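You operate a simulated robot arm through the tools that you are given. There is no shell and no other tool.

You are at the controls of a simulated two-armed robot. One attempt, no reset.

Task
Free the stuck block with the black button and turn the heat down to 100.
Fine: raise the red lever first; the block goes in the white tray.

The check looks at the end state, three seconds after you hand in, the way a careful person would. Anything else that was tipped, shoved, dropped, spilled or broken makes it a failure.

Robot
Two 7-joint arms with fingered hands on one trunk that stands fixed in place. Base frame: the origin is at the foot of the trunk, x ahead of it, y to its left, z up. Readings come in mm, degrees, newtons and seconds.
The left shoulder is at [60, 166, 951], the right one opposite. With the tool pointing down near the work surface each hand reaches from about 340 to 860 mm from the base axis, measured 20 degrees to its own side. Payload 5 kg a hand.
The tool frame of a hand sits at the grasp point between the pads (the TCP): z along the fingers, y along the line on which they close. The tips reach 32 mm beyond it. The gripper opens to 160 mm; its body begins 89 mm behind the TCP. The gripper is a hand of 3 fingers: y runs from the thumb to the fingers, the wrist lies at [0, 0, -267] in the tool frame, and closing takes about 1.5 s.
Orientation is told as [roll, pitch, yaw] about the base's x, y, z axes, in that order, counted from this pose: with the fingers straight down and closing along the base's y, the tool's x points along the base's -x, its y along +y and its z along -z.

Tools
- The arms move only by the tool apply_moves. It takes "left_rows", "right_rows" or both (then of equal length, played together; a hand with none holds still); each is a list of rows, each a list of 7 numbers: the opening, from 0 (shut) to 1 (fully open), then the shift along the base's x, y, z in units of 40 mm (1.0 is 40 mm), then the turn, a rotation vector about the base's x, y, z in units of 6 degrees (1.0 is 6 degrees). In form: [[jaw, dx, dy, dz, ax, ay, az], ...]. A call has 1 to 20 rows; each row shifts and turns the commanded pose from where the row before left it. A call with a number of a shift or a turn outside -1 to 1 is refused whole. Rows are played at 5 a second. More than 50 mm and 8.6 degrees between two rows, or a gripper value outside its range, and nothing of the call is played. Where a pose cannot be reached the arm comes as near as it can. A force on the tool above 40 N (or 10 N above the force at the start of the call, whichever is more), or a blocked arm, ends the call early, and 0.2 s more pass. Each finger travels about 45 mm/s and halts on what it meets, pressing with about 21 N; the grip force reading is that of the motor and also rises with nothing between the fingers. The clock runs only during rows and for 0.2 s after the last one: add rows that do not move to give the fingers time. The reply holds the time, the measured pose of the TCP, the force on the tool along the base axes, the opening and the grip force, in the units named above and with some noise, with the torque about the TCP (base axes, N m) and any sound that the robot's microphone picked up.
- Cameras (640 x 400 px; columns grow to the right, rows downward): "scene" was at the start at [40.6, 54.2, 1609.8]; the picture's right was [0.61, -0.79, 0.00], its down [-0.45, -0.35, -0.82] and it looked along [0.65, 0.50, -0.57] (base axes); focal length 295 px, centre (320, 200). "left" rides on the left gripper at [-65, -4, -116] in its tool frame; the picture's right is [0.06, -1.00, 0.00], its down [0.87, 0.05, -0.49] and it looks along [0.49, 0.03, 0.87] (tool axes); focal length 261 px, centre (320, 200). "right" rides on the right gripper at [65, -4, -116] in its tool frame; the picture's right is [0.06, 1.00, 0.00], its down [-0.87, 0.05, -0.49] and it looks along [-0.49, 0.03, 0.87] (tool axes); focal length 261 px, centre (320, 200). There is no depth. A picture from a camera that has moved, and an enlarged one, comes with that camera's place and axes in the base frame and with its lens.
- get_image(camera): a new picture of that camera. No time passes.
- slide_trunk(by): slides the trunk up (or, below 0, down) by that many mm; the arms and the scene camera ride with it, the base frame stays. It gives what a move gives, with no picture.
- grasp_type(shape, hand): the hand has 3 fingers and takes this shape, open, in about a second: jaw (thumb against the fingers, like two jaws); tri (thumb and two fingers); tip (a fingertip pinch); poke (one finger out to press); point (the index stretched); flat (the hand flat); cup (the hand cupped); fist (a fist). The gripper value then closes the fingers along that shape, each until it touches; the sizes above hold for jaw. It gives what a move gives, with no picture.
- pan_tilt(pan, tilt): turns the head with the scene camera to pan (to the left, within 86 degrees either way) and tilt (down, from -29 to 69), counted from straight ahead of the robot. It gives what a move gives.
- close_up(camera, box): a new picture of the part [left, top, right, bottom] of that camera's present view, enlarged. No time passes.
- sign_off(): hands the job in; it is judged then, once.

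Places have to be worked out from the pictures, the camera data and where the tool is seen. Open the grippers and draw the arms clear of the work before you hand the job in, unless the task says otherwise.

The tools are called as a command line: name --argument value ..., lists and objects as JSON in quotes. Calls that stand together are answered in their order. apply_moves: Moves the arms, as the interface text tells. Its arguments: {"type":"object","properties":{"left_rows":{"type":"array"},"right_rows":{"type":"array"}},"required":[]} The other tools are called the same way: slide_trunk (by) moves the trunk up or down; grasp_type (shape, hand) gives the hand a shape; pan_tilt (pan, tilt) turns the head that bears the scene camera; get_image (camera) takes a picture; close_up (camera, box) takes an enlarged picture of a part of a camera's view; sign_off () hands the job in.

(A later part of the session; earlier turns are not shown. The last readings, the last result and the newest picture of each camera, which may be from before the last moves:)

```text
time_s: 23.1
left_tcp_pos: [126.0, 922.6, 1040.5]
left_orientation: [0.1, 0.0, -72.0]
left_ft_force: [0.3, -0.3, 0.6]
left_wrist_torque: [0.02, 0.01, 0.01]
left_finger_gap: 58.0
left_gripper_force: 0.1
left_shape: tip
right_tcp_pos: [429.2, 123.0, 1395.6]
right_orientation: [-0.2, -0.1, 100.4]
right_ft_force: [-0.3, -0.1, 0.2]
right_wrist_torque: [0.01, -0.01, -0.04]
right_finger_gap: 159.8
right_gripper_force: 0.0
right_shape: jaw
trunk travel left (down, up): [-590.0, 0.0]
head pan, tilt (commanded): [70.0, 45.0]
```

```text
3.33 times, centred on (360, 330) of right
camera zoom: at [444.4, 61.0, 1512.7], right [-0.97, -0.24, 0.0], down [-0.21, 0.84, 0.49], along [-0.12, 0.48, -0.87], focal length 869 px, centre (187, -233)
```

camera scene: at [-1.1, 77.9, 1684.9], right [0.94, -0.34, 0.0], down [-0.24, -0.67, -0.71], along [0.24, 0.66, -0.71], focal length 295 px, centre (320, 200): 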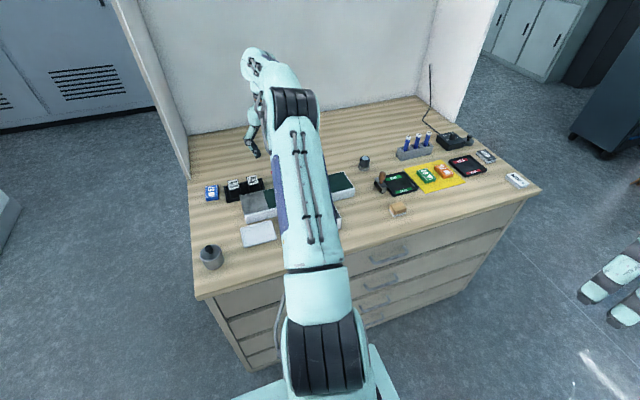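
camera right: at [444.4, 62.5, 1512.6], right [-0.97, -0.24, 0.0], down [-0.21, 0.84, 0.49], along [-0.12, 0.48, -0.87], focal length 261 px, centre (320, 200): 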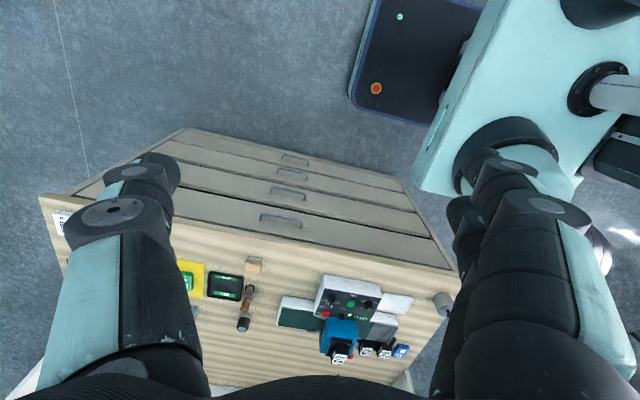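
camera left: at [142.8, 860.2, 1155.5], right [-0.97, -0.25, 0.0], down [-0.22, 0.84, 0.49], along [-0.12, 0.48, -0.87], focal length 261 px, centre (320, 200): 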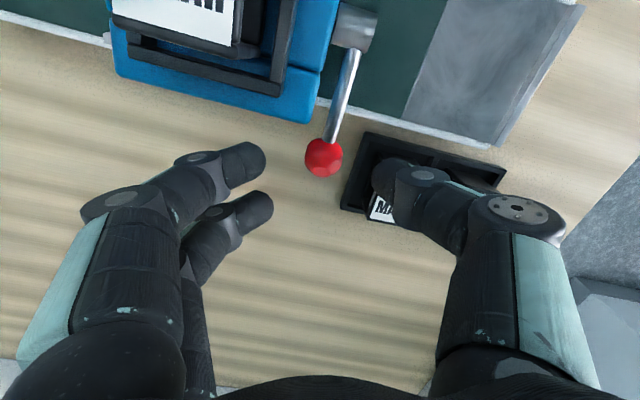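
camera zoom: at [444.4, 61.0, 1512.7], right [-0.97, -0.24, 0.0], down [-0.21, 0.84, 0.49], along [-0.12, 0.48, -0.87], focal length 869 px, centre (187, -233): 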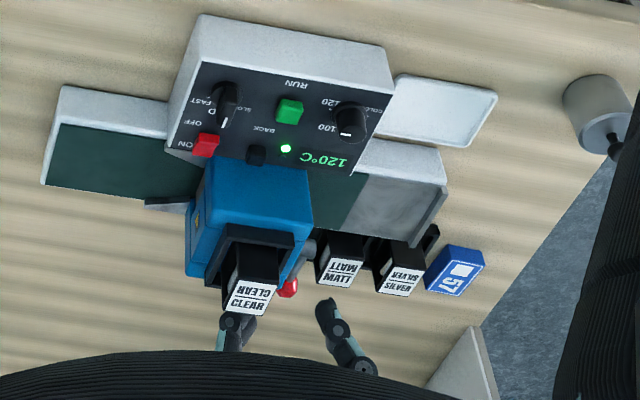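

The ball lies between the finger (picture left) and thumb (right) with room on each side. Descending about 37 mm so the tips straddle the ball.

apply_moves --left_rows '[[0.36, 0, 0, -0.31, 0, 0, 0], [0.36, 0, 0, -0.31, 0, 0, 0], [0.36, 0, 0, -0.31, 0, 0, 0], [0.36, 0, 0, 0, 0, 0, 0]]'

get_image --camera "left"

close_up --camera "scene" --box '[200, 100, 300, 240]'

close_up --camera "right" --box '[280, 300, 400, 390]'

```text
time_s: 24.1
left_tcp_pos: [127.1, 922.4, 1003.5]
left_orientation: [0.0, 0.0, -72.0]
left_ft_force: [-0.3, 0.7, -0.4]
left_wrist_torque: [-0.04, -0.01, -0.01]
left_finger_gap: 58.2
left_gripper_force: 0.0
left_shape: tip
right_tcp_pos: [429.2, 124.4, 1396.0]
right_orientation: [0.0, -0.1, 100.4]
right_ft_force: [-0.2, -0.5, 0.9]
right_wrist_torque: [0.01, 0.01, 0.02]
right_finger_gap: 159.9
right_gripper_force: 0.0
right_shape: jaw
trunk travel left (down, up): [-590.0, 0.0]
head pan, tilt (commanded): [70.0, 45.0]
```

```text
taken
camera left: at [142.6, 860.4, 1117.6], right [-0.97, -0.25, 0.0], down [-0.22, 0.84, 0.49], along [-0.12, 0.48, -0.87], focal length 261 px, centre (320, 200)
```

left: 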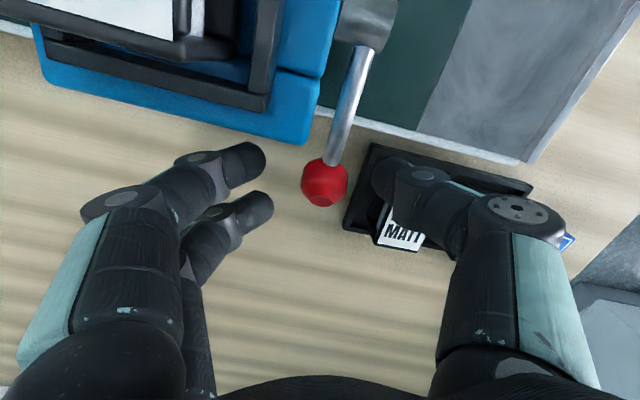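

```text
2.86 times, centred on (250, 170) of scene
camera zoom: at [-1.1, 76.5, 1685.0], right [0.94, -0.34, 0.0], down [-0.24, -0.66, -0.71], along [0.24, 0.66, -0.71], focal length 842 px, centre (520, 286)
```

zoom: 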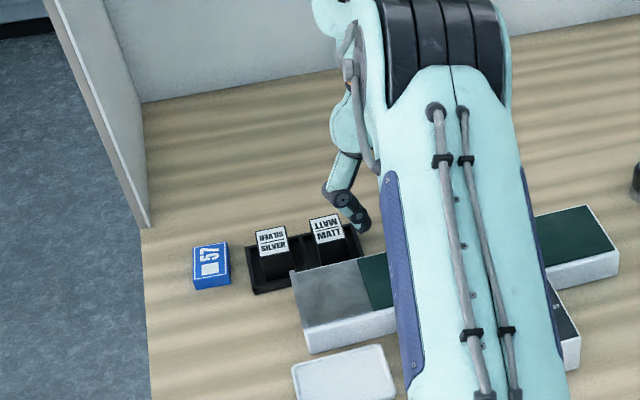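

```text
4.44 times, centred on (340, 345) of right
camera zoom: at [444.5, 61.2, 1512.7], right [-0.97, -0.24, 0.0], down [-0.21, 0.84, 0.49], along [-0.12, 0.48, -0.87], focal length 1158 px, centre (231, -444)
```

zoom: 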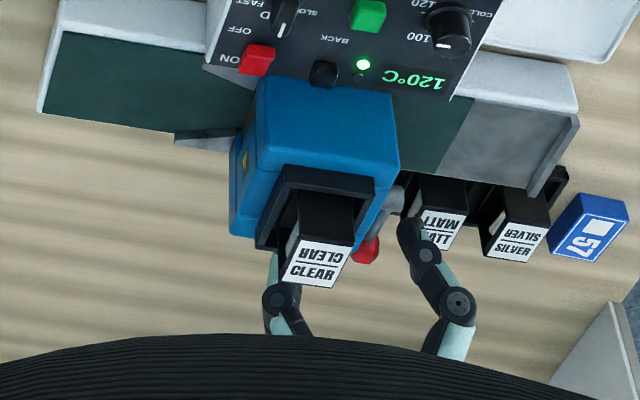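

The ball is centred between the fingers and thumb, with no contact forces. Closing on it now.

apply_moves --left_rows '[[0.05, 0, 0, 0, 0, 0, 0], [0.05, 0, 0, 0, 0, 0, 0], [0.05, 0, 0, 0, 0, 0, 0], [0.05, 0, 0, 0, 0, 0, 0], [0.05, 0, 0, 0, 0, 0, 0], [0.05, 0, 0, 0, 0, 0, 0]]'

get_image --camera "left"

close_up --camera "right" --box '[280, 300, 400, 390]'

```text
time_s: 25.5
left_tcp_pos: [124.4, 922.5, 1002.6]
left_orientation: [-0.1, 0.0, -71.9]
left_ft_force: [-6.3, -3.0, -0.7]
left_wrist_torque: [-0.03, 0.1, 0.02]
left_finger_gap: 3.6
left_gripper_force: 21.1
left_shape: tip
right_tcp_pos: [428.4, 124.1, 1395.7]
right_orientation: [-0.1, 0.0, 100.5]
right_ft_force: [0.2, -0.3, 0.9]
right_wrist_torque: [0.01, 0.02, -0.04]
right_finger_gap: 160.2
right_gripper_force: 0.1
right_shape: jaw
trunk travel left (down, up): [-590.0, 0.0]
head pan, tilt (commanded): [70.0, 45.0]
```

```text
taken
camera left: at [140.3, 860.6, 1117.5], right [-0.97, -0.25, 0.0], down [-0.22, 0.84, 0.49], along [-0.12, 0.48, -0.87], focal length 261 px, centre (320, 200)
```

left: 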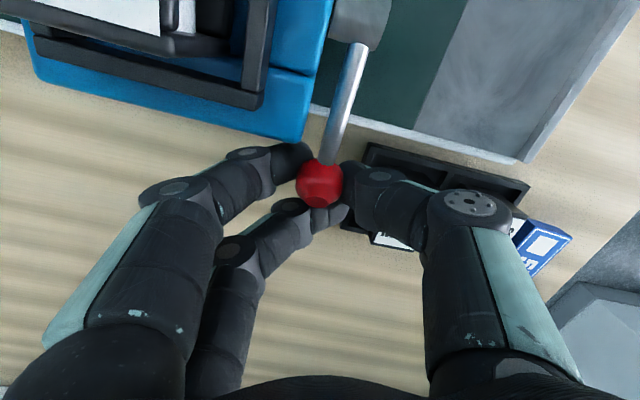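

```text
4.44 times, centred on (340, 345) of right
camera zoom: at [443.7, 61.8, 1512.8], right [-0.97, -0.24, 0.0], down [-0.21, 0.84, 0.49], along [-0.12, 0.48, -0.87], focal length 1158 px, centre (231, -444)
```

zoom: 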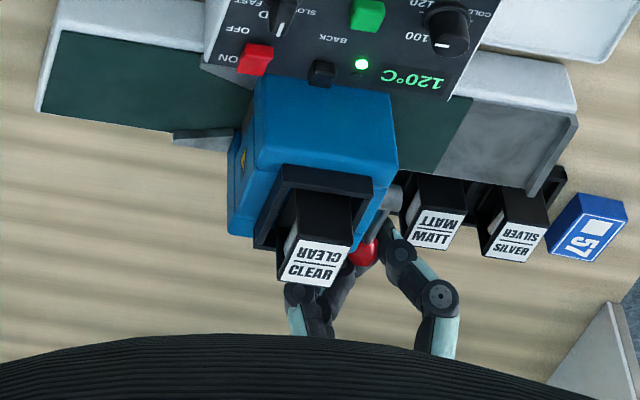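

The ball is caged: finger on its left, thumb on its right, the second finger behind and under it. Now I lift along the lever's arc (hub near y=847, z=999, radius 70) by about 33°.

apply_moves --left_rows '[[0.05, 0, -0.015, 0.335, 0, 0, 0], [0.05, 0, -0.078, 0.326, 0, 0, 0], [0.05, 0, -0.14, 0.305, 0, 0, 0], [0.05, 0, 0, 0, 0, 0, 0]]'

get_image --camera "left"

close_up --camera "right" --box '[280, 300, 400, 390]'

```text
time_s: 26.5
left_tcp_pos: [124.7, 916.2, 1037.4]
left_orientation: [-0.2, -0.3, -71.8]
left_ft_force: [-8.7, 9.4, -29.8]
left_wrist_torque: [0.33, 0.0, -0.11]
left_finger_gap: 0.0
left_gripper_force: 21.0
left_shape: tip
right_tcp_pos: [429.3, 127.7, 1394.7]
right_orientation: [0.0, 0.1, 100.5]
right_ft_force: [-1.0, -0.6, 1.0]
right_wrist_torque: [-0.02, -0.01, -0.01]
right_finger_gap: 160.2
right_gripper_force: 0.0
right_shape: jaw
trunk travel left (down, up): [-590.0, 0.0]
head pan, tilt (commanded): [70.0, 45.0]
```

```text
taken
camera left: at [141.0, 854.3, 1151.4], right [-0.97, -0.25, 0.0], down [-0.22, 0.85, 0.49], along [-0.12, 0.47, -0.87], focal length 261 px, centre (320, 200)
```

left: 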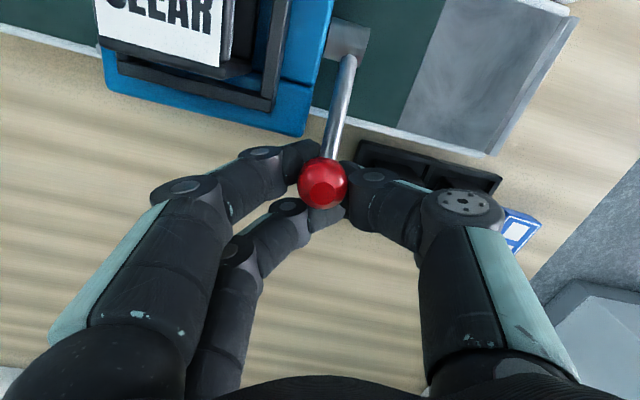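

```text
4.44 times, centred on (340, 345) of right
camera zoom: at [444.0, 66.6, 1512.2], right [-0.97, -0.24, 0.0], down [-0.21, 0.85, 0.49], along [-0.12, 0.47, -0.87], focal length 1158 px, centre (231, -444)
```

zoom: 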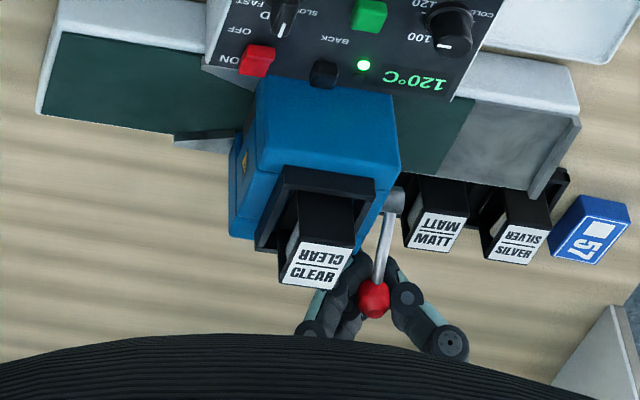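

The lever is rising (ball now at about 30°), with about 31 N resisting along the arc. I continue along the arc in small steps.

apply_moves --left_rows '[[0.05, 0, -0.088, 0.125, 0, 0, 0], [0.05, 0, -0.088, 0.125, 0, 0, 0], [0.05, 0, -0.107, 0.107, 0, 0, 0], [0.05, 0, -0.107, 0.107, 0, 0, 0], [0.05, 0, 0, 0, 0, 0, 0]]'

get_image --camera "left"

close_up --camera "right" --box '[280, 300, 400, 390]'

```text
time_s: 26.9
left_tcp_pos: [122.9, 914.4, 1039.4]
left_orientation: [-0.6, 0.0, -72.1]
left_ft_force: [-6.7, 20.8, -24.9]
left_wrist_torque: [0.57, 0.21, 0.08]
left_finger_gap: 0.0
left_gripper_force: 21.2
left_shape: tip
right_tcp_pos: [429.8, 127.4, 1396.5]
right_orientation: [0.0, 0.0, 100.3]
right_ft_force: [0.6, -0.8, 0.2]
right_wrist_torque: [0.06, -0.02, -0.03]
right_finger_gap: 160.1
right_gripper_force: 0.0
right_shape: jaw
trunk travel left (down, up): [-590.0, 0.0]
head pan, tilt (commanded): [70.0, 45.0]
stopped in row 2 (left hand): the force on the tool passed its limit at 44 N (the readings are from after the stop); the commanded pose is now the measured one
```

```text
taken
camera left: at [139.3, 851.6, 1153.7], right [-0.97, -0.25, 0.01], down [-0.21, 0.85, 0.49], along [-0.13, 0.47, -0.87], focal length 261 px, centre (320, 200)
```

left: 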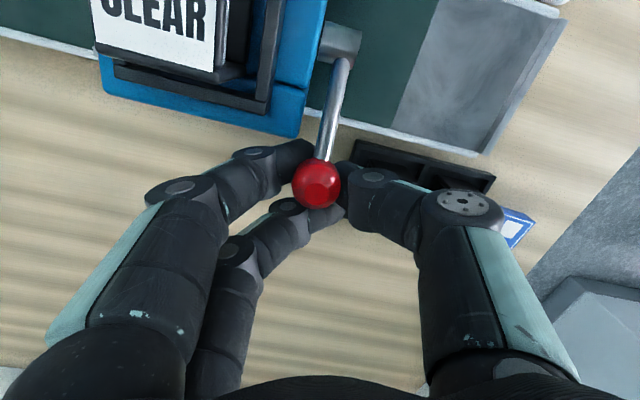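

```text
4.44 times, centred on (340, 345) of right
camera zoom: at [444.3, 65.2, 1512.8], right [-0.97, -0.24, 0.0], down [-0.21, 0.85, 0.49], along [-0.12, 0.48, -0.87], focal length 1158 px, centre (231, -444)
```

zoom: 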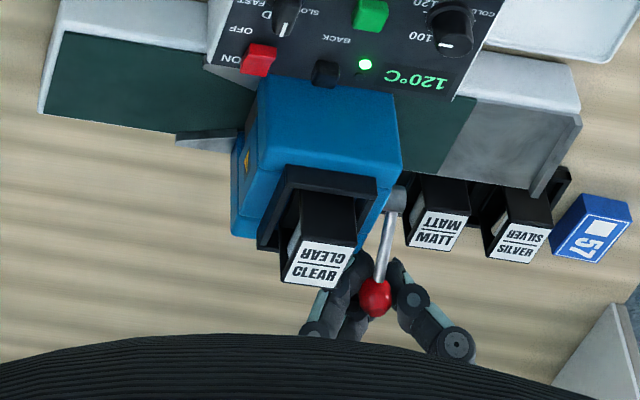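

The call stopped at 44 N near 32°. I'll hold still for a moment and read the force, to tell whether this is a hard stop or just friction.

apply_moves --left_rows '[[0.05, 0, 0, 0, 0, 0, 0], [0.05, 0, 0, 0, 0, 0, 0]]'

```text
time_s: 27.5
left_tcp_pos: [122.5, 913.3, 1039.3]
left_orientation: [-0.4, -0.3, -72.1]
left_ft_force: [-9.5, 17.6, -29.6]
left_wrist_torque: [0.55, 0.3, 0.03]
left_finger_gap: 0.1
left_gripper_force: 20.8
left_shape: tip
right_tcp_pos: [428.4, 130.7, 1395.6]
right_orientation: [0.0, 0.2, 100.6]
right_ft_force: [-0.4, -0.2, -0.1]
right_wrist_torque: [0.02, -0.01, 0.01]
right_finger_gap: 160.0
right_gripper_force: 0.1
right_shape: jaw
trunk travel left (down, up): [-590.0, 0.0]
head pan, tilt (commanded): [70.0, 45.0]
```

A steady ~34 N remains along the arc. I'll back off 4 mm along the arc to see whether the lever follows (spring) or stays (end stop or friction).

apply_moves --left_rows '[[0.05, 0, 0.03, -0.05, 0, 0, 0], [0.05, 0, 0.03, -0.05, 0, 0, 0], [0.05, 0, 0, 0, 0, 0, 0]]'

get_image --camera "left"

close_up --camera "right" --box '[280, 300, 400, 390]'

```text
time_s: 28.3
left_tcp_pos: [124.2, 915.4, 1037.8]
left_orientation: [-0.3, -0.2, -72.0]
left_ft_force: [-10.3, 5.8, -18.0]
left_wrist_torque: [0.22, 0.18, -0.02]
left_finger_gap: 0.1
left_gripper_force: 20.6
left_shape: tip
right_tcp_pos: [427.7, 127.1, 1394.9]
right_orientation: [-0.1, 0.2, 100.4]
right_ft_force: [-0.7, 0.7, 0.6]
right_wrist_torque: [-0.03, -0.01, -0.01]
right_finger_gap: 160.0
right_gripper_force: 0.0
right_shape: jaw
trunk travel left (down, up): [-590.0, 0.0]
head pan, tilt (commanded): [70.0, 45.0]
```

```text
taken
camera left: at [140.0, 852.5, 1153.2], right [-0.97, -0.25, 0.0], down [-0.22, 0.84, 0.49], along [-0.13, 0.47, -0.87], focal length 261 px, centre (320, 200)
```

left: 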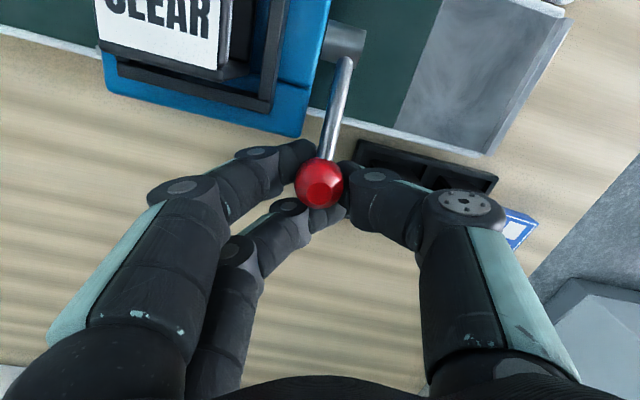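

```text
4.44 times, centred on (340, 345) of right
camera zoom: at [443.4, 64.2, 1513.0], right [-0.97, -0.24, 0.0], down [-0.21, 0.85, 0.49], along [-0.12, 0.48, -0.87], focal length 1158 px, centre (231, -444)
```

zoom: 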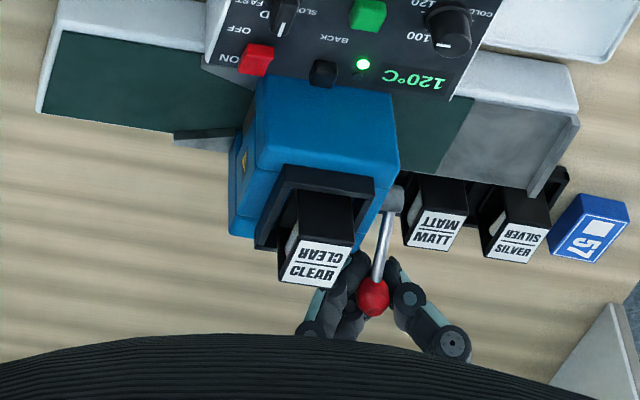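

The force fell quickly with a small back-off, which looks like a stiff stop or friction. I'll back off a few mm more and see whether the ball stays put.

apply_moves --left_rows '[[0.05, 0, 0.03, -0.05, 0, 0, 0], [0.05, 0, 0.03, -0.05, 0, 0, 0], [0.05, 0, 0, 0, 0, 0, 0]]'

get_image --camera "left"

close_up --camera "right" --box '[280, 300, 400, 390]'

```text
time_s: 29.1
left_tcp_pos: [124.0, 916.1, 1035.5]
left_orientation: [-0.2, 0.0, -72.1]
left_ft_force: [-9.8, -3.5, -4.3]
left_wrist_torque: [0.01, 0.13, -0.02]
left_finger_gap: 0.9
left_gripper_force: 21.4
left_shape: tip
right_tcp_pos: [427.2, 123.8, 1396.5]
right_orientation: [-0.1, 0.0, 100.4]
right_ft_force: [0.1, 0.2, 1.1]
right_wrist_torque: [-0.01, 0.02, 0.02]
right_finger_gap: 160.1
right_gripper_force: 0.1
right_shape: jaw
trunk travel left (down, up): [-590.0, 0.0]
head pan, tilt (commanded): [70.0, 45.0]
```

```text
taken
camera left: at [140.7, 853.4, 1150.6], right [-0.97, -0.25, 0.0], down [-0.22, 0.84, 0.49], along [-0.12, 0.47, -0.87], focal length 261 px, centre (320, 200)
```

left: 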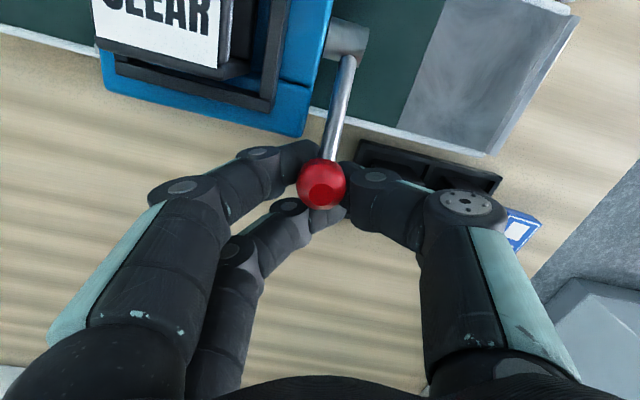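

```text
4.44 times, centred on (340, 345) of right
camera zoom: at [443.5, 61.6, 1513.1], right [-0.97, -0.24, 0.0], down [-0.21, 0.84, 0.49], along [-0.12, 0.48, -0.87], focal length 1158 px, centre (231, -444)
```

zoom: 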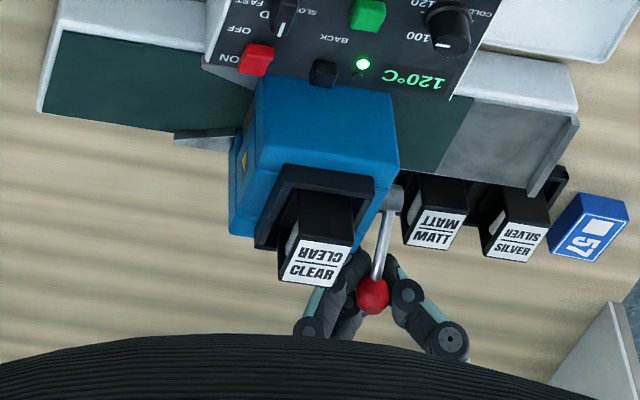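

The lever stays at about 33° with only ~5 N remaining: consistent with a stop, and it isn't springing back. I'll open the fingers and check whether it holds its position.

apply_moves --left_rows '[[0.36, 0, 0, 0, 0, 0, 0], [0.36, 0, 0, 0, 0, 0, 0], [0.36, 0, 0, 0, 0, 0, 0], [0.36, 0, 0, 0, 0, 0, 0], [0.36, 0, 0, 0, 0, 0, 0]]'

get_image --camera "left"

close_up --camera "right" --box '[280, 300, 400, 390]'

```text
time_s: 30.3
left_tcp_pos: [124.8, 915.7, 1033.2]
left_orientation: [-0.2, 0.0, -72.0]
left_ft_force: [0.3, 0.5, -0.8]
left_wrist_torque: [0.04, 0.02, 0.03]
left_finger_gap: 57.1
left_gripper_force: 0.1
left_shape: tip
right_tcp_pos: [429.5, 123.7, 1395.9]
right_orientation: [-0.1, -0.1, 100.5]
right_ft_force: [-0.7, 0.4, -0.5]
right_wrist_torque: [0.0, 0.01, -0.01]
right_finger_gap: 160.1
right_gripper_force: 0.1
right_shape: jaw
trunk travel left (down, up): [-590.0, 0.0]
head pan, tilt (commanded): [70.0, 45.0]
```

```text
taken
camera left: at [141.4, 853.4, 1150.2], right [-0.97, -0.25, 0.0], down [-0.21, 0.84, 0.49], along [-0.13, 0.47, -0.87], focal length 261 px, centre (320, 200)
```

left: 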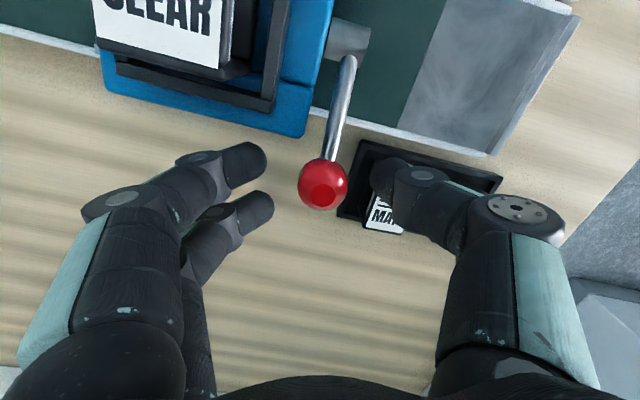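

```text
4.44 times, centred on (340, 345) of right
camera zoom: at [444.4, 61.7, 1512.8], right [-0.97, -0.24, 0.0], down [-0.21, 0.84, 0.49], along [-0.12, 0.48, -0.87], focal length 1158 px, centre (231, -444)
```

zoom: 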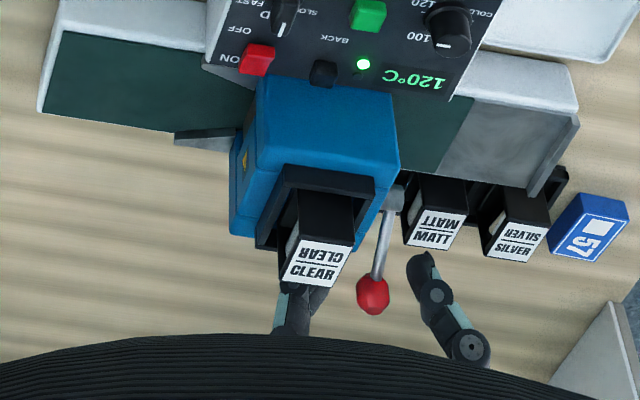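

The lever holds by itself. But finger 1 may have touched the housing's rear edge (the +y force rose when I moved back), so that might not have been the true stop. I'll re-grip the ball 10 mm higher so the tips clear the housing top, and push again.

apply_moves --left_rows '[[0.36, 0.03, 0.0, 0.25, 0, 0, 0], [0.05, 0, 0, 0, 0, 0, 0], [0.05, 0, 0, 0, 0, 0, 0], [0.05, 0, 0, 0, 0, 0, 0], [0.05, 0, 0, 0, 0, 0, 0], [0.05, 0, 0, 0, 0, 0, 0], [0.05, 0, 0, 0, 0, 0, 0]]'

get_image --camera "left"

close_up --camera "right" --box '[280, 300, 400, 390]'

```text
time_s: 31.9
left_tcp_pos: [123.2, 916.2, 1044.1]
left_orientation: [-0.3, -0.1, -72.0]
left_ft_force: [-5.4, -2.4, -3.2]
left_wrist_torque: [-0.02, 0.06, 0.02]
left_finger_gap: 4.8
left_gripper_force: 21.5
left_shape: tip
right_tcp_pos: [427.8, 124.9, 1395.8]
right_orientation: [-0.1, 0.0, 100.5]
right_ft_force: [-0.6, -0.9, 0.1]
right_wrist_torque: [0.0, 0.01, 0.0]
right_finger_gap: 160.1
right_gripper_force: 0.1
right_shape: jaw
trunk travel left (down, up): [-590.0, 0.0]
head pan, tilt (commanded): [70.0, 45.0]
```

```text
taken
camera left: at [140.7, 853.5, 1159.6], right [-0.97, -0.25, 0.01], down [-0.22, 0.84, 0.49], along [-0.13, 0.47, -0.87], focal length 261 px, centre (320, 200)
```

left: 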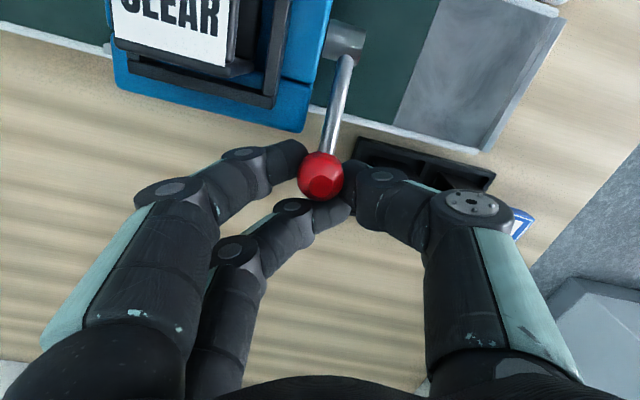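

```text
4.44 times, centred on (340, 345) of right
camera zoom: at [443.8, 62.0, 1512.8], right [-0.97, -0.24, 0.0], down [-0.21, 0.84, 0.49], along [-0.12, 0.48, -0.87], focal length 1158 px, centre (231, -444)
```

zoom: 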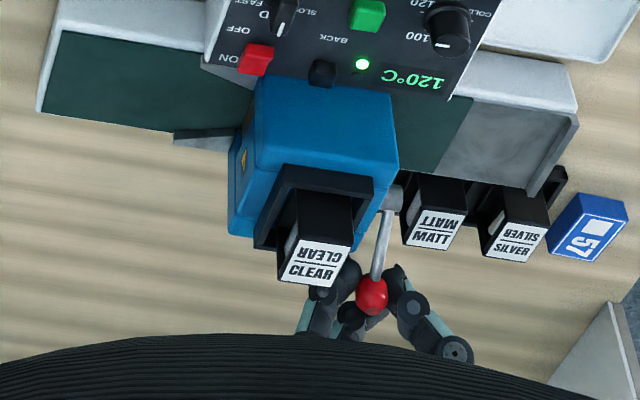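

Re-gripped higher, well clear of the housing. Pushing along the arc tangent in 5 mm steps.

apply_moves --left_rows '[[0.05, 0, -0.065, 0.107, 0, 0, 0], [0.05, 0, -0.07, 0.103, 0, 0, 0], [0.05, 0, -0.075, 0.1, 0, 0, 0], [0.05, 0, 0, 0, 0, 0, 0]]'

get_image --camera "left"

close_up --camera "right" --box '[280, 300, 400, 390]'

```text
time_s: 32.9
left_tcp_pos: [124.0, 910.0, 1054.2]
left_orientation: [-0.4, -0.1, -72.0]
left_ft_force: [-15.8, 19.3, -28.6]
left_wrist_torque: [0.42, 0.24, -0.07]
left_finger_gap: 2.4
left_gripper_force: 21.0
left_shape: tip
right_tcp_pos: [428.8, 128.2, 1396.0]
right_orientation: [-0.1, 0.1, 100.3]
right_ft_force: [-0.9, -0.5, 0.1]
right_wrist_torque: [0.04, 0.02, -0.03]
right_finger_gap: 160.0
right_gripper_force: 0.1
right_shape: jaw
trunk travel left (down, up): [-590.0, 0.0]
head pan, tilt (commanded): [70.0, 45.0]
```

```text
taken
camera left: at [139.7, 848.7, 1169.1], right [-0.97, -0.25, 0.01], down [-0.21, 0.85, 0.49], along [-0.13, 0.47, -0.87], focal length 261 px, centre (320, 200)
```

left: 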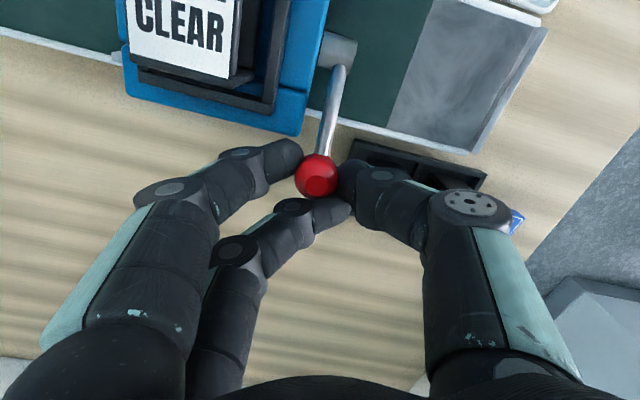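

```text
4.44 times, centred on (340, 345) of right
camera zoom: at [443.1, 66.5, 1512.8], right [-0.97, -0.24, 0.0], down [-0.21, 0.85, 0.49], along [-0.12, 0.47, -0.87], focal length 1158 px, centre (231, -444)
```

zoom: 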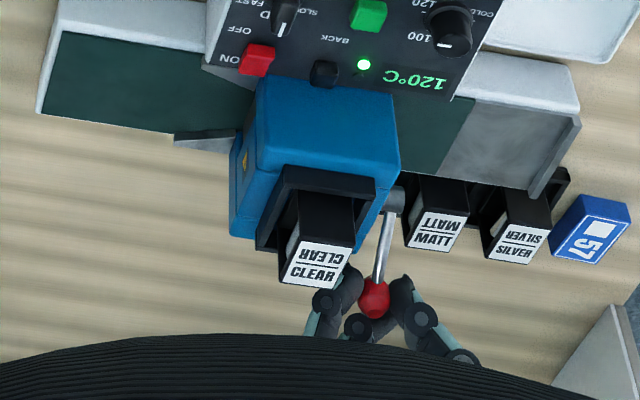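

The hand moved 12 mm but the ball stayed at about 35° and slid in the fingers, with no part near the housing: that is the lever's true upper stop. I'll open, then rise straight up clear.

apply_moves --left_rows '[[0.36, 0, 0, 0, 0, 0, 0], [0.4, 0, 0, 0, 0, 0, 0], [0.4, 0, 0, 0, 0, 0, 0], [0.4, 0, 0, 0, 0, 0, 0], [0.4, 0, 0, 0.5, 0, 0, 0], [0.4, 0, 0, 0.9, 0, 0, 0], [0.4, 0, 0, 0.9, 0, 0, 0], [0.4, 0, 0, 0, 0, 0, 0]]'

get_image --camera "left"

close_up --camera "right" --box '[280, 300, 400, 390]'

```text
time_s: 34.7
left_tcp_pos: [125.5, 907.1, 1150.3]
left_orientation: [-0.2, -0.1, -72.1]
left_ft_force: [-0.2, 0.1, -0.4]
left_wrist_torque: [0.06, 0.02, 0.02]
left_finger_gap: 63.5
left_gripper_force: 0.0
left_shape: tip
right_tcp_pos: [429.3, 125.4, 1396.3]
right_orientation: [0.0, 0.0, 100.5]
right_ft_force: [0.8, 0.2, 0.4]
right_wrist_torque: [-0.01, -0.01, 0.0]
right_finger_gap: 160.3
right_gripper_force: 0.1
right_shape: jaw
trunk travel left (down, up): [-590.0, 0.0]
head pan, tilt (commanded): [70.0, 45.0]
```

```text
taken
camera left: at [142.0, 844.4, 1264.9], right [-0.97, -0.25, 0.0], down [-0.21, 0.84, 0.49], along [-0.13, 0.47, -0.87], focal length 261 px, centre (320, 200)
```

left: 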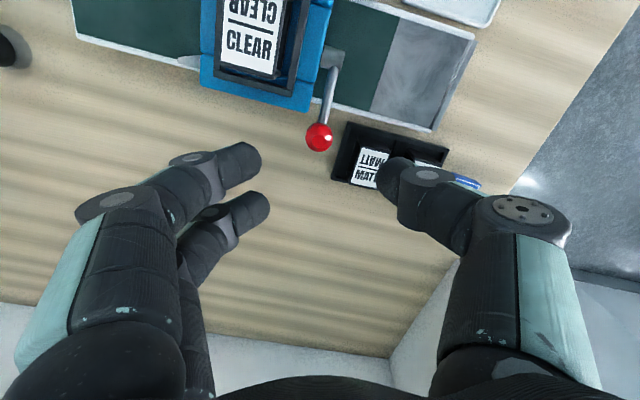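

```text
4.44 times, centred on (340, 345) of right
camera zoom: at [444.4, 62.3, 1512.7], right [-0.97, -0.24, 0.0], down [-0.21, 0.84, 0.49], along [-0.12, 0.48, -0.87], focal length 1158 px, centre (231, -444)
```

zoom: 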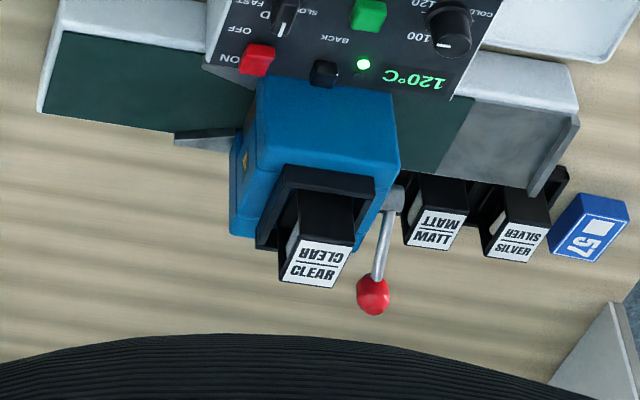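

The lever stays up at its stop. Next is the BACK button at about (200, 761, 965): I move the left hand over it at a safe height, return yaw to −90° and tilt 12° so the palm leans away from the housing, then take the poke shape.

apply_moves --left_rows '[[0.4, 0.375, -0.75, 0, 0, 0, -1], [0.4, 0.375, -0.75, 0, 0, 0, -1], [0.4, 0.375, -0.75, 0, 0, 0, -1], [0.4, 0.375, -0.75, 0, 1, 0, 0], [0.4, 0.375, -0.75, 0, 1, 0, 0], [0.4, 0, 0, 0, 0, 0, 0]]'

grasp_type --hand "left" --shape "poke"

get_image --camera "left"

get_image --camera "right"

get_image --camera "scene"

```text
time_s: 36.1
left_tcp_pos: [201.5, 758.3, 1149.1]
left_orientation: [-0.2, 12.1, -90.0]
left_ft_force: [0.3, -1.0, -1.2]
left_wrist_torque: [0.02, 0.02, 0.04]
left_finger_gap: 63.3
left_gripper_force: 0.0
left_shape: tip
right_tcp_pos: [428.0, 126.5, 1395.3]
right_orientation: [0.0, 0.0, 100.6]
right_ft_force: [-0.5, 0.3, 0.4]
right_wrist_torque: [0.03, -0.01, 0.02]
right_finger_gap: 159.8
right_gripper_force: 0.1
right_shape: jaw
trunk travel left (down, up): [-590.0, 0.0]
head pan, tilt (commanded): [70.0, 45.0]
```

```text
time_s: 37.0
left_tcp_pos: [201.6, 756.5, 1150.7]
left_orientation: [-0.3, 12.0, -90.1]
left_ft_force: [-0.1, -0.1, -0.6]
left_wrist_torque: [-0.02, 0.0, 0.01]
left_finger_gap: 0.0
left_gripper_force: 0.0
left_shape: poke
right_tcp_pos: [430.0, 122.9, 1396.5]
right_orientation: [-0.1, 0.0, 100.4]
right_ft_force: [0.5, 0.4, -0.1]
right_wrist_torque: [0.02, 0.02, 0.01]
right_finger_gap: 160.1
right_gripper_force: 0.2
right_shape: jaw
trunk travel left (down, up): [-590.0, 0.0]
head pan, tilt (commanded): [70.0, 45.0]
```

```text
taken
camera left: at [197.5, 670.0, 1249.4], right [-1.0, 0.06, 0.02], down [0.06, 0.75, 0.66], along [0.03, 0.66, -0.75], focal length 261 px, centre (320, 200)
```

left: 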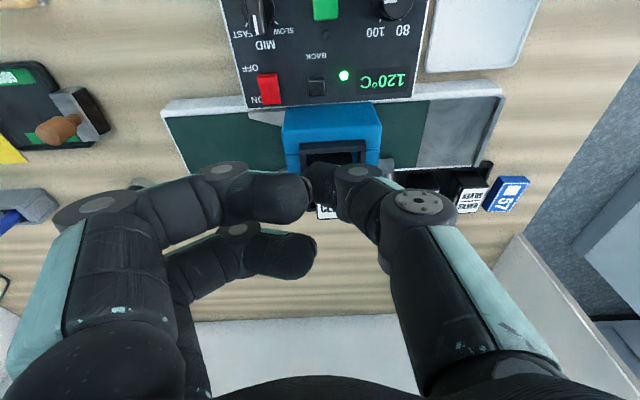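

```text
taken
camera right: at [444.5, 61.7, 1512.7], right [-0.97, -0.24, 0.0], down [-0.21, 0.84, 0.49], along [-0.12, 0.48, -0.87], focal length 261 px, centre (320, 200)
```

right: 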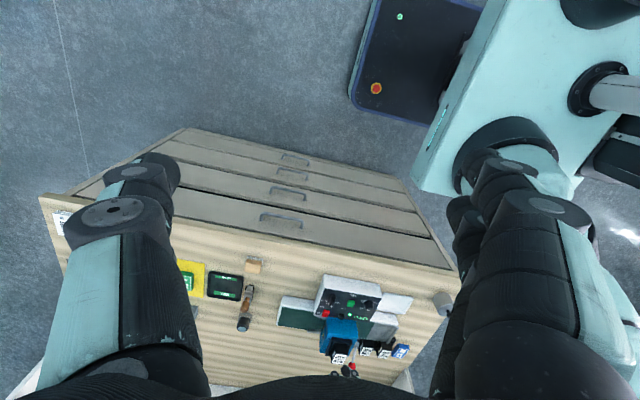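

```text
taken
camera scene: at [-1.1, 77.0, 1685.0], right [0.94, -0.34, 0.0], down [-0.24, -0.66, -0.71], along [0.24, 0.66, -0.71], focal length 295 px, centre (320, 200)
```

scene: 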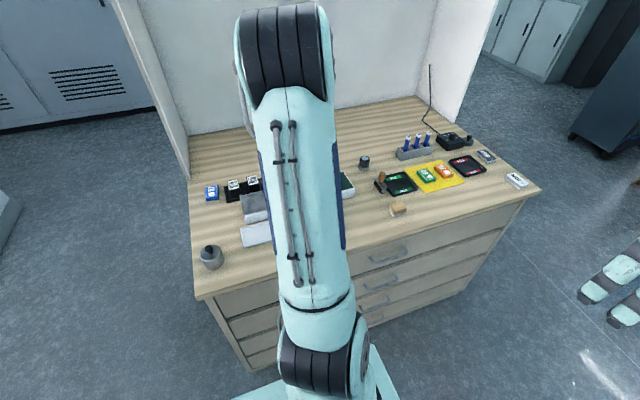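

The tilt is in the right sense. Descending to z≈1050 over the button, then I'll check the thumb tip against the button from both cameras.

apply_moves --left_rows '[[1, -0.02, -0.03, -0.83, 0, 0, 0], [1, -0.02, -0.03, -0.83, 0, 0, 0], [1, 0, 0, -0.83, 0, 0, 0], [1, 0, 0, 0, 0, 0, 0]]'

get_image --camera "left"

close_up --camera "right" --box '[280, 270, 420, 390]'

```text
time_s: 38.0
left_tcp_pos: [200.2, 754.6, 1050.7]
left_orientation: [-0.2, 11.9, -90.0]
left_ft_force: [-1.1, -0.2, -0.2]
left_wrist_torque: [-0.01, -0.03, -0.04]
left_finger_gap: 0.2
left_gripper_force: 0.1
left_shape: poke
right_tcp_pos: [429.3, 124.3, 1395.6]
right_orientation: [0.0, -0.1, 100.4]
right_ft_force: [-1.3, -0.2, 0.1]
right_wrist_torque: [0.02, -0.03, -0.01]
right_finger_gap: 159.9
right_gripper_force: 0.0
right_shape: jaw
trunk travel left (down, up): [-590.0, 0.0]
head pan, tilt (commanded): [70.0, 45.0]
```

```text
taken
camera left: at [195.8, 667.3, 1149.9], right [-1.0, 0.06, 0.02], down [0.06, 0.75, 0.66], along [0.03, 0.66, -0.75], focal length 261 px, centre (320, 200)
```

left: 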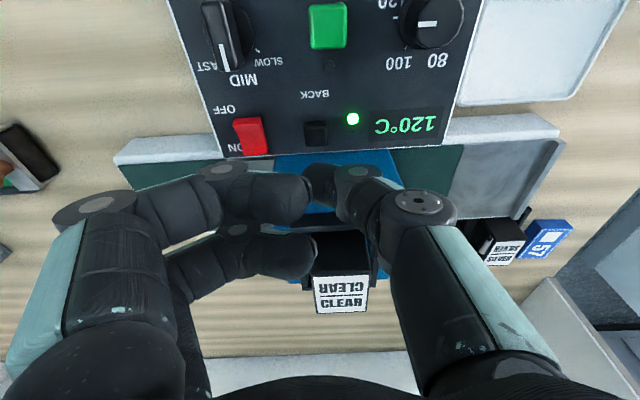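

```text
3.33 times, centred on (350, 330) of right
camera zoom: at [444.1, 60.8, 1512.9], right [-0.97, -0.24, 0.0], down [-0.21, 0.84, 0.49], along [-0.12, 0.48, -0.87], focal length 869 px, centre (220, -233)
```

zoom: 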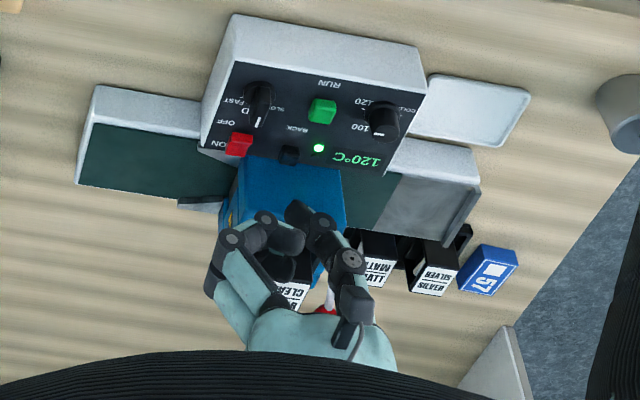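

The right camera shows the thumb tip extending to about (200, 761, 1017), and the button projects exactly where I computed it. Descending 42 mm to just above the button.

apply_moves --left_rows '[[1, 0, 0, -0.5, 0, 0, 0], [1, 0, 0, -0.35, 0, 0, 0], [1, 0, 0, -0.2, 0, 0, 0], [1, 0, 0, 0, 0, 0, 0]]'

close_up --camera "left" --box '[200, 0, 480, 240]'

close_up --camera "right" --box '[290, 270, 400, 370]'

```text
time_s: 39.0
left_tcp_pos: [198.3, 754.5, 1008.6]
left_orientation: [-0.2, 12.0, -90.0]
left_ft_force: [-0.9, -1.4, -0.1]
left_wrist_torque: [0.02, -0.01, -0.03]
left_finger_gap: 0.0
left_gripper_force: 0.2
left_shape: poke
right_tcp_pos: [429.7, 123.9, 1397.1]
right_orientation: [-0.2, 0.0, 100.4]
right_ft_force: [-0.3, -0.4, 0.1]
right_wrist_torque: [0.02, 0.02, -0.01]
right_finger_gap: 160.0
right_gripper_force: 0.1
right_shape: jaw
trunk travel left (down, up): [-590.0, 0.0]
head pan, tilt (commanded): [70.0, 45.0]
```

```text
1.67 times, centred on (340, 120) of left
camera zoom: at [195.3, 667.7, 1107.7], right [-1.0, 0.06, 0.02], down [0.06, 0.75, 0.66], along [0.03, 0.66, -0.75], focal length 434 px, centre (287, 333)
```

zoom: 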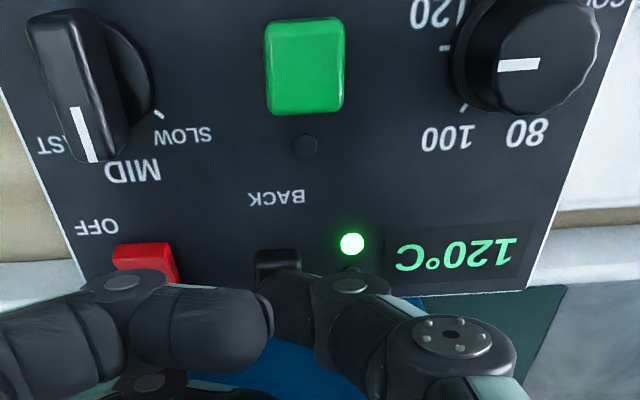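

```text
4.00 times, centred on (345, 320) of right
camera zoom: at [444.4, 61.4, 1512.7], right [-0.97, -0.24, 0.0], down [-0.21, 0.84, 0.49], along [-0.12, 0.48, -0.87], focal length 1043 px, centre (220, -280)
```

zoom: 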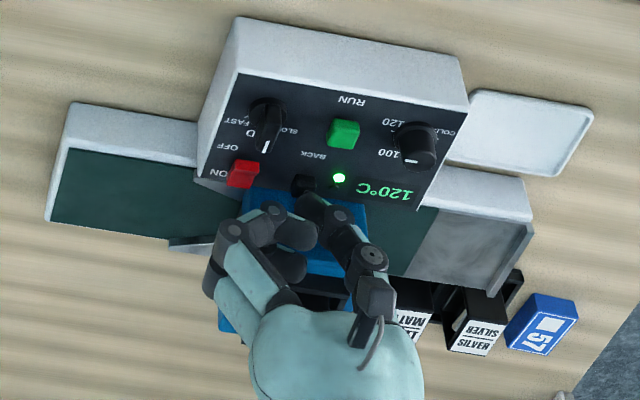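

The heat knob's mark points to +x, at 120; the ticks look spaced 60° (120 at 0°, 100 at 60° counter-clockwise from above). The thumb tip is right over BACK; pressing gently in small steps and holding a moment.

apply_moves --left_rows '[[1, 0.05, 0, -0.18, 0, 0, 0], [1, 0, 0, -0.06, 0, 0, 0], [1, 0, 0, -0.06, 0, 0, 0], [1, 0, 0, -0.05, 0, 0, 0], [1, 0, 0, 0, 0, 0, 0]]'

close_up --camera "left" --box '[200, 0, 480, 240]'

close_up --camera "right" --box '[280, 270, 400, 370]'

```text
time_s: 40.2
left_tcp_pos: [198.5, 755.5, 997.1]
left_orientation: [-0.1, 12.3, -89.8]
left_ft_force: [-8.3, 6.4, 33.7]
left_wrist_torque: [0.21, 0.04, 0.03]
left_finger_gap: 0.0
left_gripper_force: 0.1
left_shape: poke
right_tcp_pos: [427.9, 121.9, 1397.0]
right_orientation: [-0.2, 0.0, 100.5]
right_ft_force: [-0.4, -1.2, -0.8]
right_wrist_torque: [0.05, 0.0, 0.01]
right_finger_gap: 159.7
right_gripper_force: 0.0
right_shape: jaw
trunk travel left (down, up): [-590.0, 0.0]
head pan, tilt (commanded): [70.0, 45.0]
heard: click
```

```text
1.67 times, centred on (340, 120) of left
camera zoom: at [194.8, 667.5, 1095.8], right [-1.0, 0.06, 0.02], down [0.05, 0.74, 0.67], along [0.03, 0.67, -0.75], focal length 434 px, centre (287, 333)
```

zoom: 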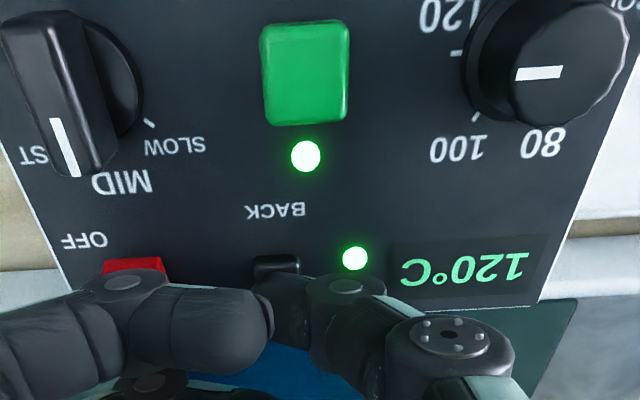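

```text
4.00 times, centred on (340, 320) of right
camera zoom: at [442.6, 59.6, 1513.7], right [-0.97, -0.24, 0.0], down [-0.21, 0.84, 0.49], along [-0.12, 0.48, -0.87], focal length 1043 px, centre (240, -280)
```

zoom: 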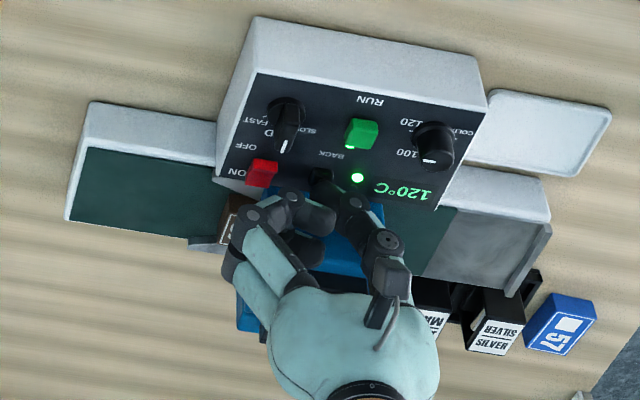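

A click, the running light came on, and the brown block is emerging on the +x side. I'll ease off slightly to lower the force and watch whether it keeps moving.

apply_moves --left_rows '[[1, 0, 0, 0.02, 0, 0, 0]]'

close_up --camera "right" --box '[280, 270, 400, 370]'

get_image --camera "left"

```text
time_s: 40.6
left_tcp_pos: [199.7, 752.9, 998.3]
left_orientation: [-0.1, 12.2, -90.0]
left_ft_force: [-8.7, 7.0, 32.4]
left_wrist_torque: [0.2, -0.03, 0.06]
left_finger_gap: 0.1
left_gripper_force: 0.0
left_shape: poke
right_tcp_pos: [428.3, 122.1, 1396.4]
right_orientation: [-0.1, -0.1, 100.5]
right_ft_force: [0.3, -0.4, -0.2]
right_wrist_torque: [-0.03, 0.0, -0.01]
right_finger_gap: 159.9
right_gripper_force: 0.1
right_shape: jaw
trunk travel left (down, up): [-590.0, 0.0]
head pan, tilt (commanded): [70.0, 45.0]
```

```text
4.00 times, centred on (340, 320) of right
camera zoom: at [442.9, 59.3, 1513.2], right [-0.97, -0.24, 0.0], down [-0.21, 0.84, 0.49], along [-0.12, 0.48, -0.87], focal length 1043 px, centre (240, -280)
```

zoom: 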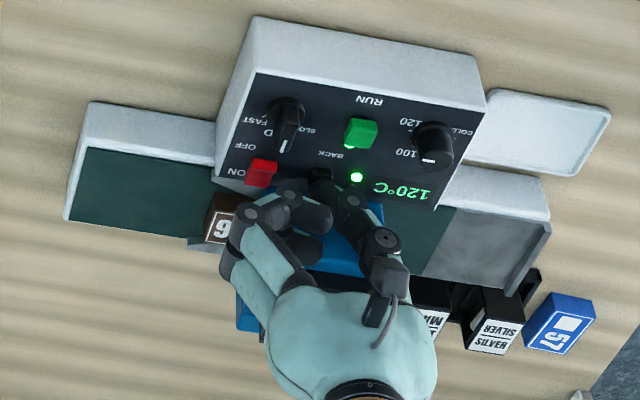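

```text
taken
camera left: at [196.3, 666.2, 1096.0], right [-1.0, 0.06, 0.02], down [0.06, 0.75, 0.66], along [0.03, 0.66, -0.75], focal length 261 px, centre (320, 200)
```

left: 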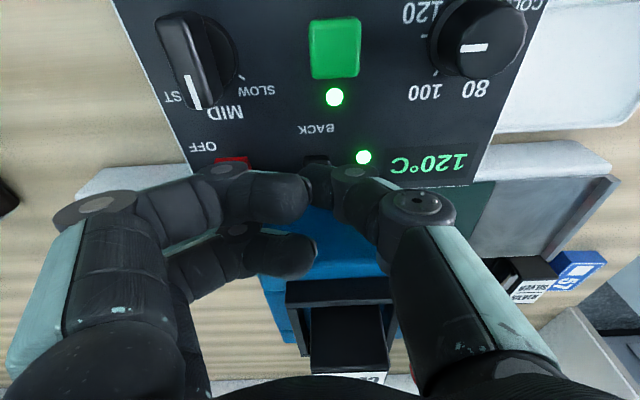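

The block is moving about 30 mm/s toward +x while the button is held. I'll hold about 1 s more and check.

apply_moves --left_rows '[[1, 0, 0, 0, 0, 0, 0], [1, 0, 0, 0, 0, 0, 0], [1, 0, 0, 0, 0, 0, 0], [1, 0, 0, 0, 0, 0, 0]]'

close_up --camera "right" --box '[280, 270, 400, 370]'

```text
time_s: 41.6
left_tcp_pos: [200.1, 753.5, 996.8]
left_orientation: [-0.1, 12.1, -90.1]
left_ft_force: [-7.0, 5.1, 33.0]
left_wrist_torque: [0.19, -0.02, 0.03]
left_finger_gap: 0.0
left_gripper_force: 0.1
left_shape: poke
right_tcp_pos: [427.8, 122.2, 1396.3]
right_orientation: [-0.1, -0.1, 100.5]
right_ft_force: [1.1, -0.2, -0.1]
right_wrist_torque: [0.02, 0.02, -0.02]
right_finger_gap: 160.0
right_gripper_force: 0.1
right_shape: jaw
trunk travel left (down, up): [-590.0, 0.0]
head pan, tilt (commanded): [70.0, 45.0]
```

```text
4.00 times, centred on (340, 320) of right
camera zoom: at [442.9, 59.3, 1513.3], right [-0.97, -0.24, 0.0], down [-0.21, 0.84, 0.49], along [-0.12, 0.48, -0.87], focal length 1043 px, centre (240, -280)
```

zoom: 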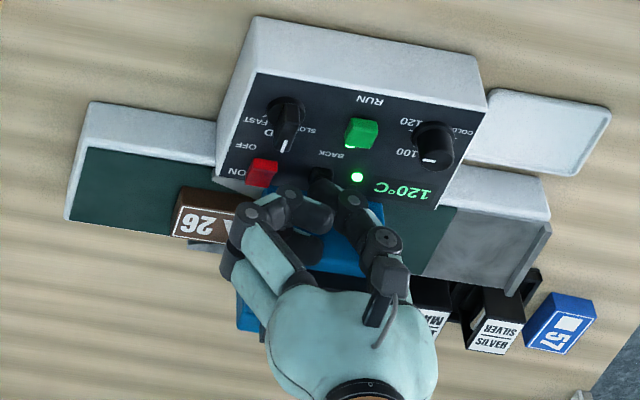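

The block, labelled "26", has advanced another ~26 mm. Holding about 1 s more.

apply_moves --left_rows '[[1, 0, 0, 0, 0, 0, 0], [1, 0, 0, 0, 0, 0, 0], [1, 0, 0, 0, 0, 0, 0], [1, 0, 0, 0, 0, 0, 0]]'

close_up --camera "right" --box '[280, 270, 400, 370]'

get_image --camera "left"

```text
time_s: 42.6
left_tcp_pos: [200.0, 754.9, 998.2]
left_orientation: [-0.1, 12.1, -90.1]
left_ft_force: [-8.3, 4.5, 33.4]
left_wrist_torque: [0.14, 0.02, 0.06]
left_finger_gap: 0.0
left_gripper_force: 0.0
left_shape: poke
right_tcp_pos: [428.4, 122.9, 1396.8]
right_orientation: [-0.1, -0.1, 100.4]
right_ft_force: [-0.3, -0.2, 0.1]
right_wrist_torque: [0.01, 0.02, -0.03]
right_finger_gap: 159.9
right_gripper_force: 0.0
right_shape: jaw
trunk travel left (down, up): [-590.0, 0.0]
head pan, tilt (commanded): [70.0, 45.0]
```

```text
4.00 times, centred on (340, 320) of right
camera zoom: at [443.0, 59.3, 1513.3], right [-0.97, -0.24, 0.0], down [-0.21, 0.84, 0.49], along [-0.12, 0.48, -0.87], focal length 1043 px, centre (240, -280)
```

zoom: 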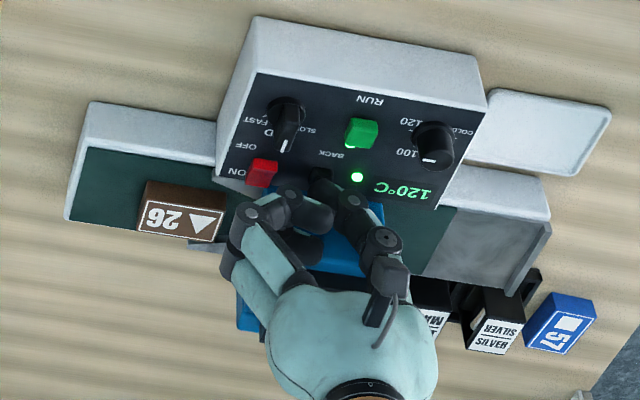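

```text
taken
camera left: at [196.3, 666.2, 1095.9], right [-1.0, 0.06, 0.02], down [0.06, 0.75, 0.66], along [0.03, 0.66, -0.75], focal length 261 px, centre (320, 200)
```

left: 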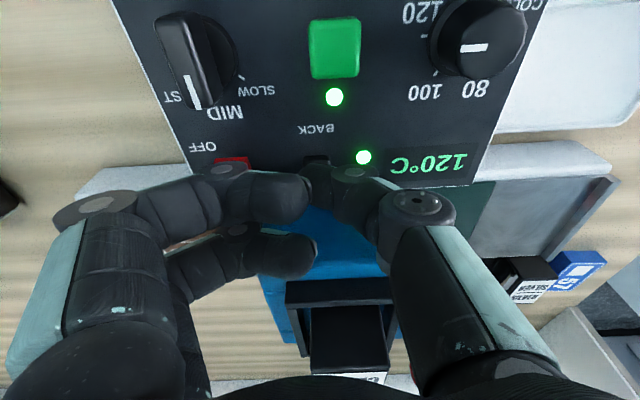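

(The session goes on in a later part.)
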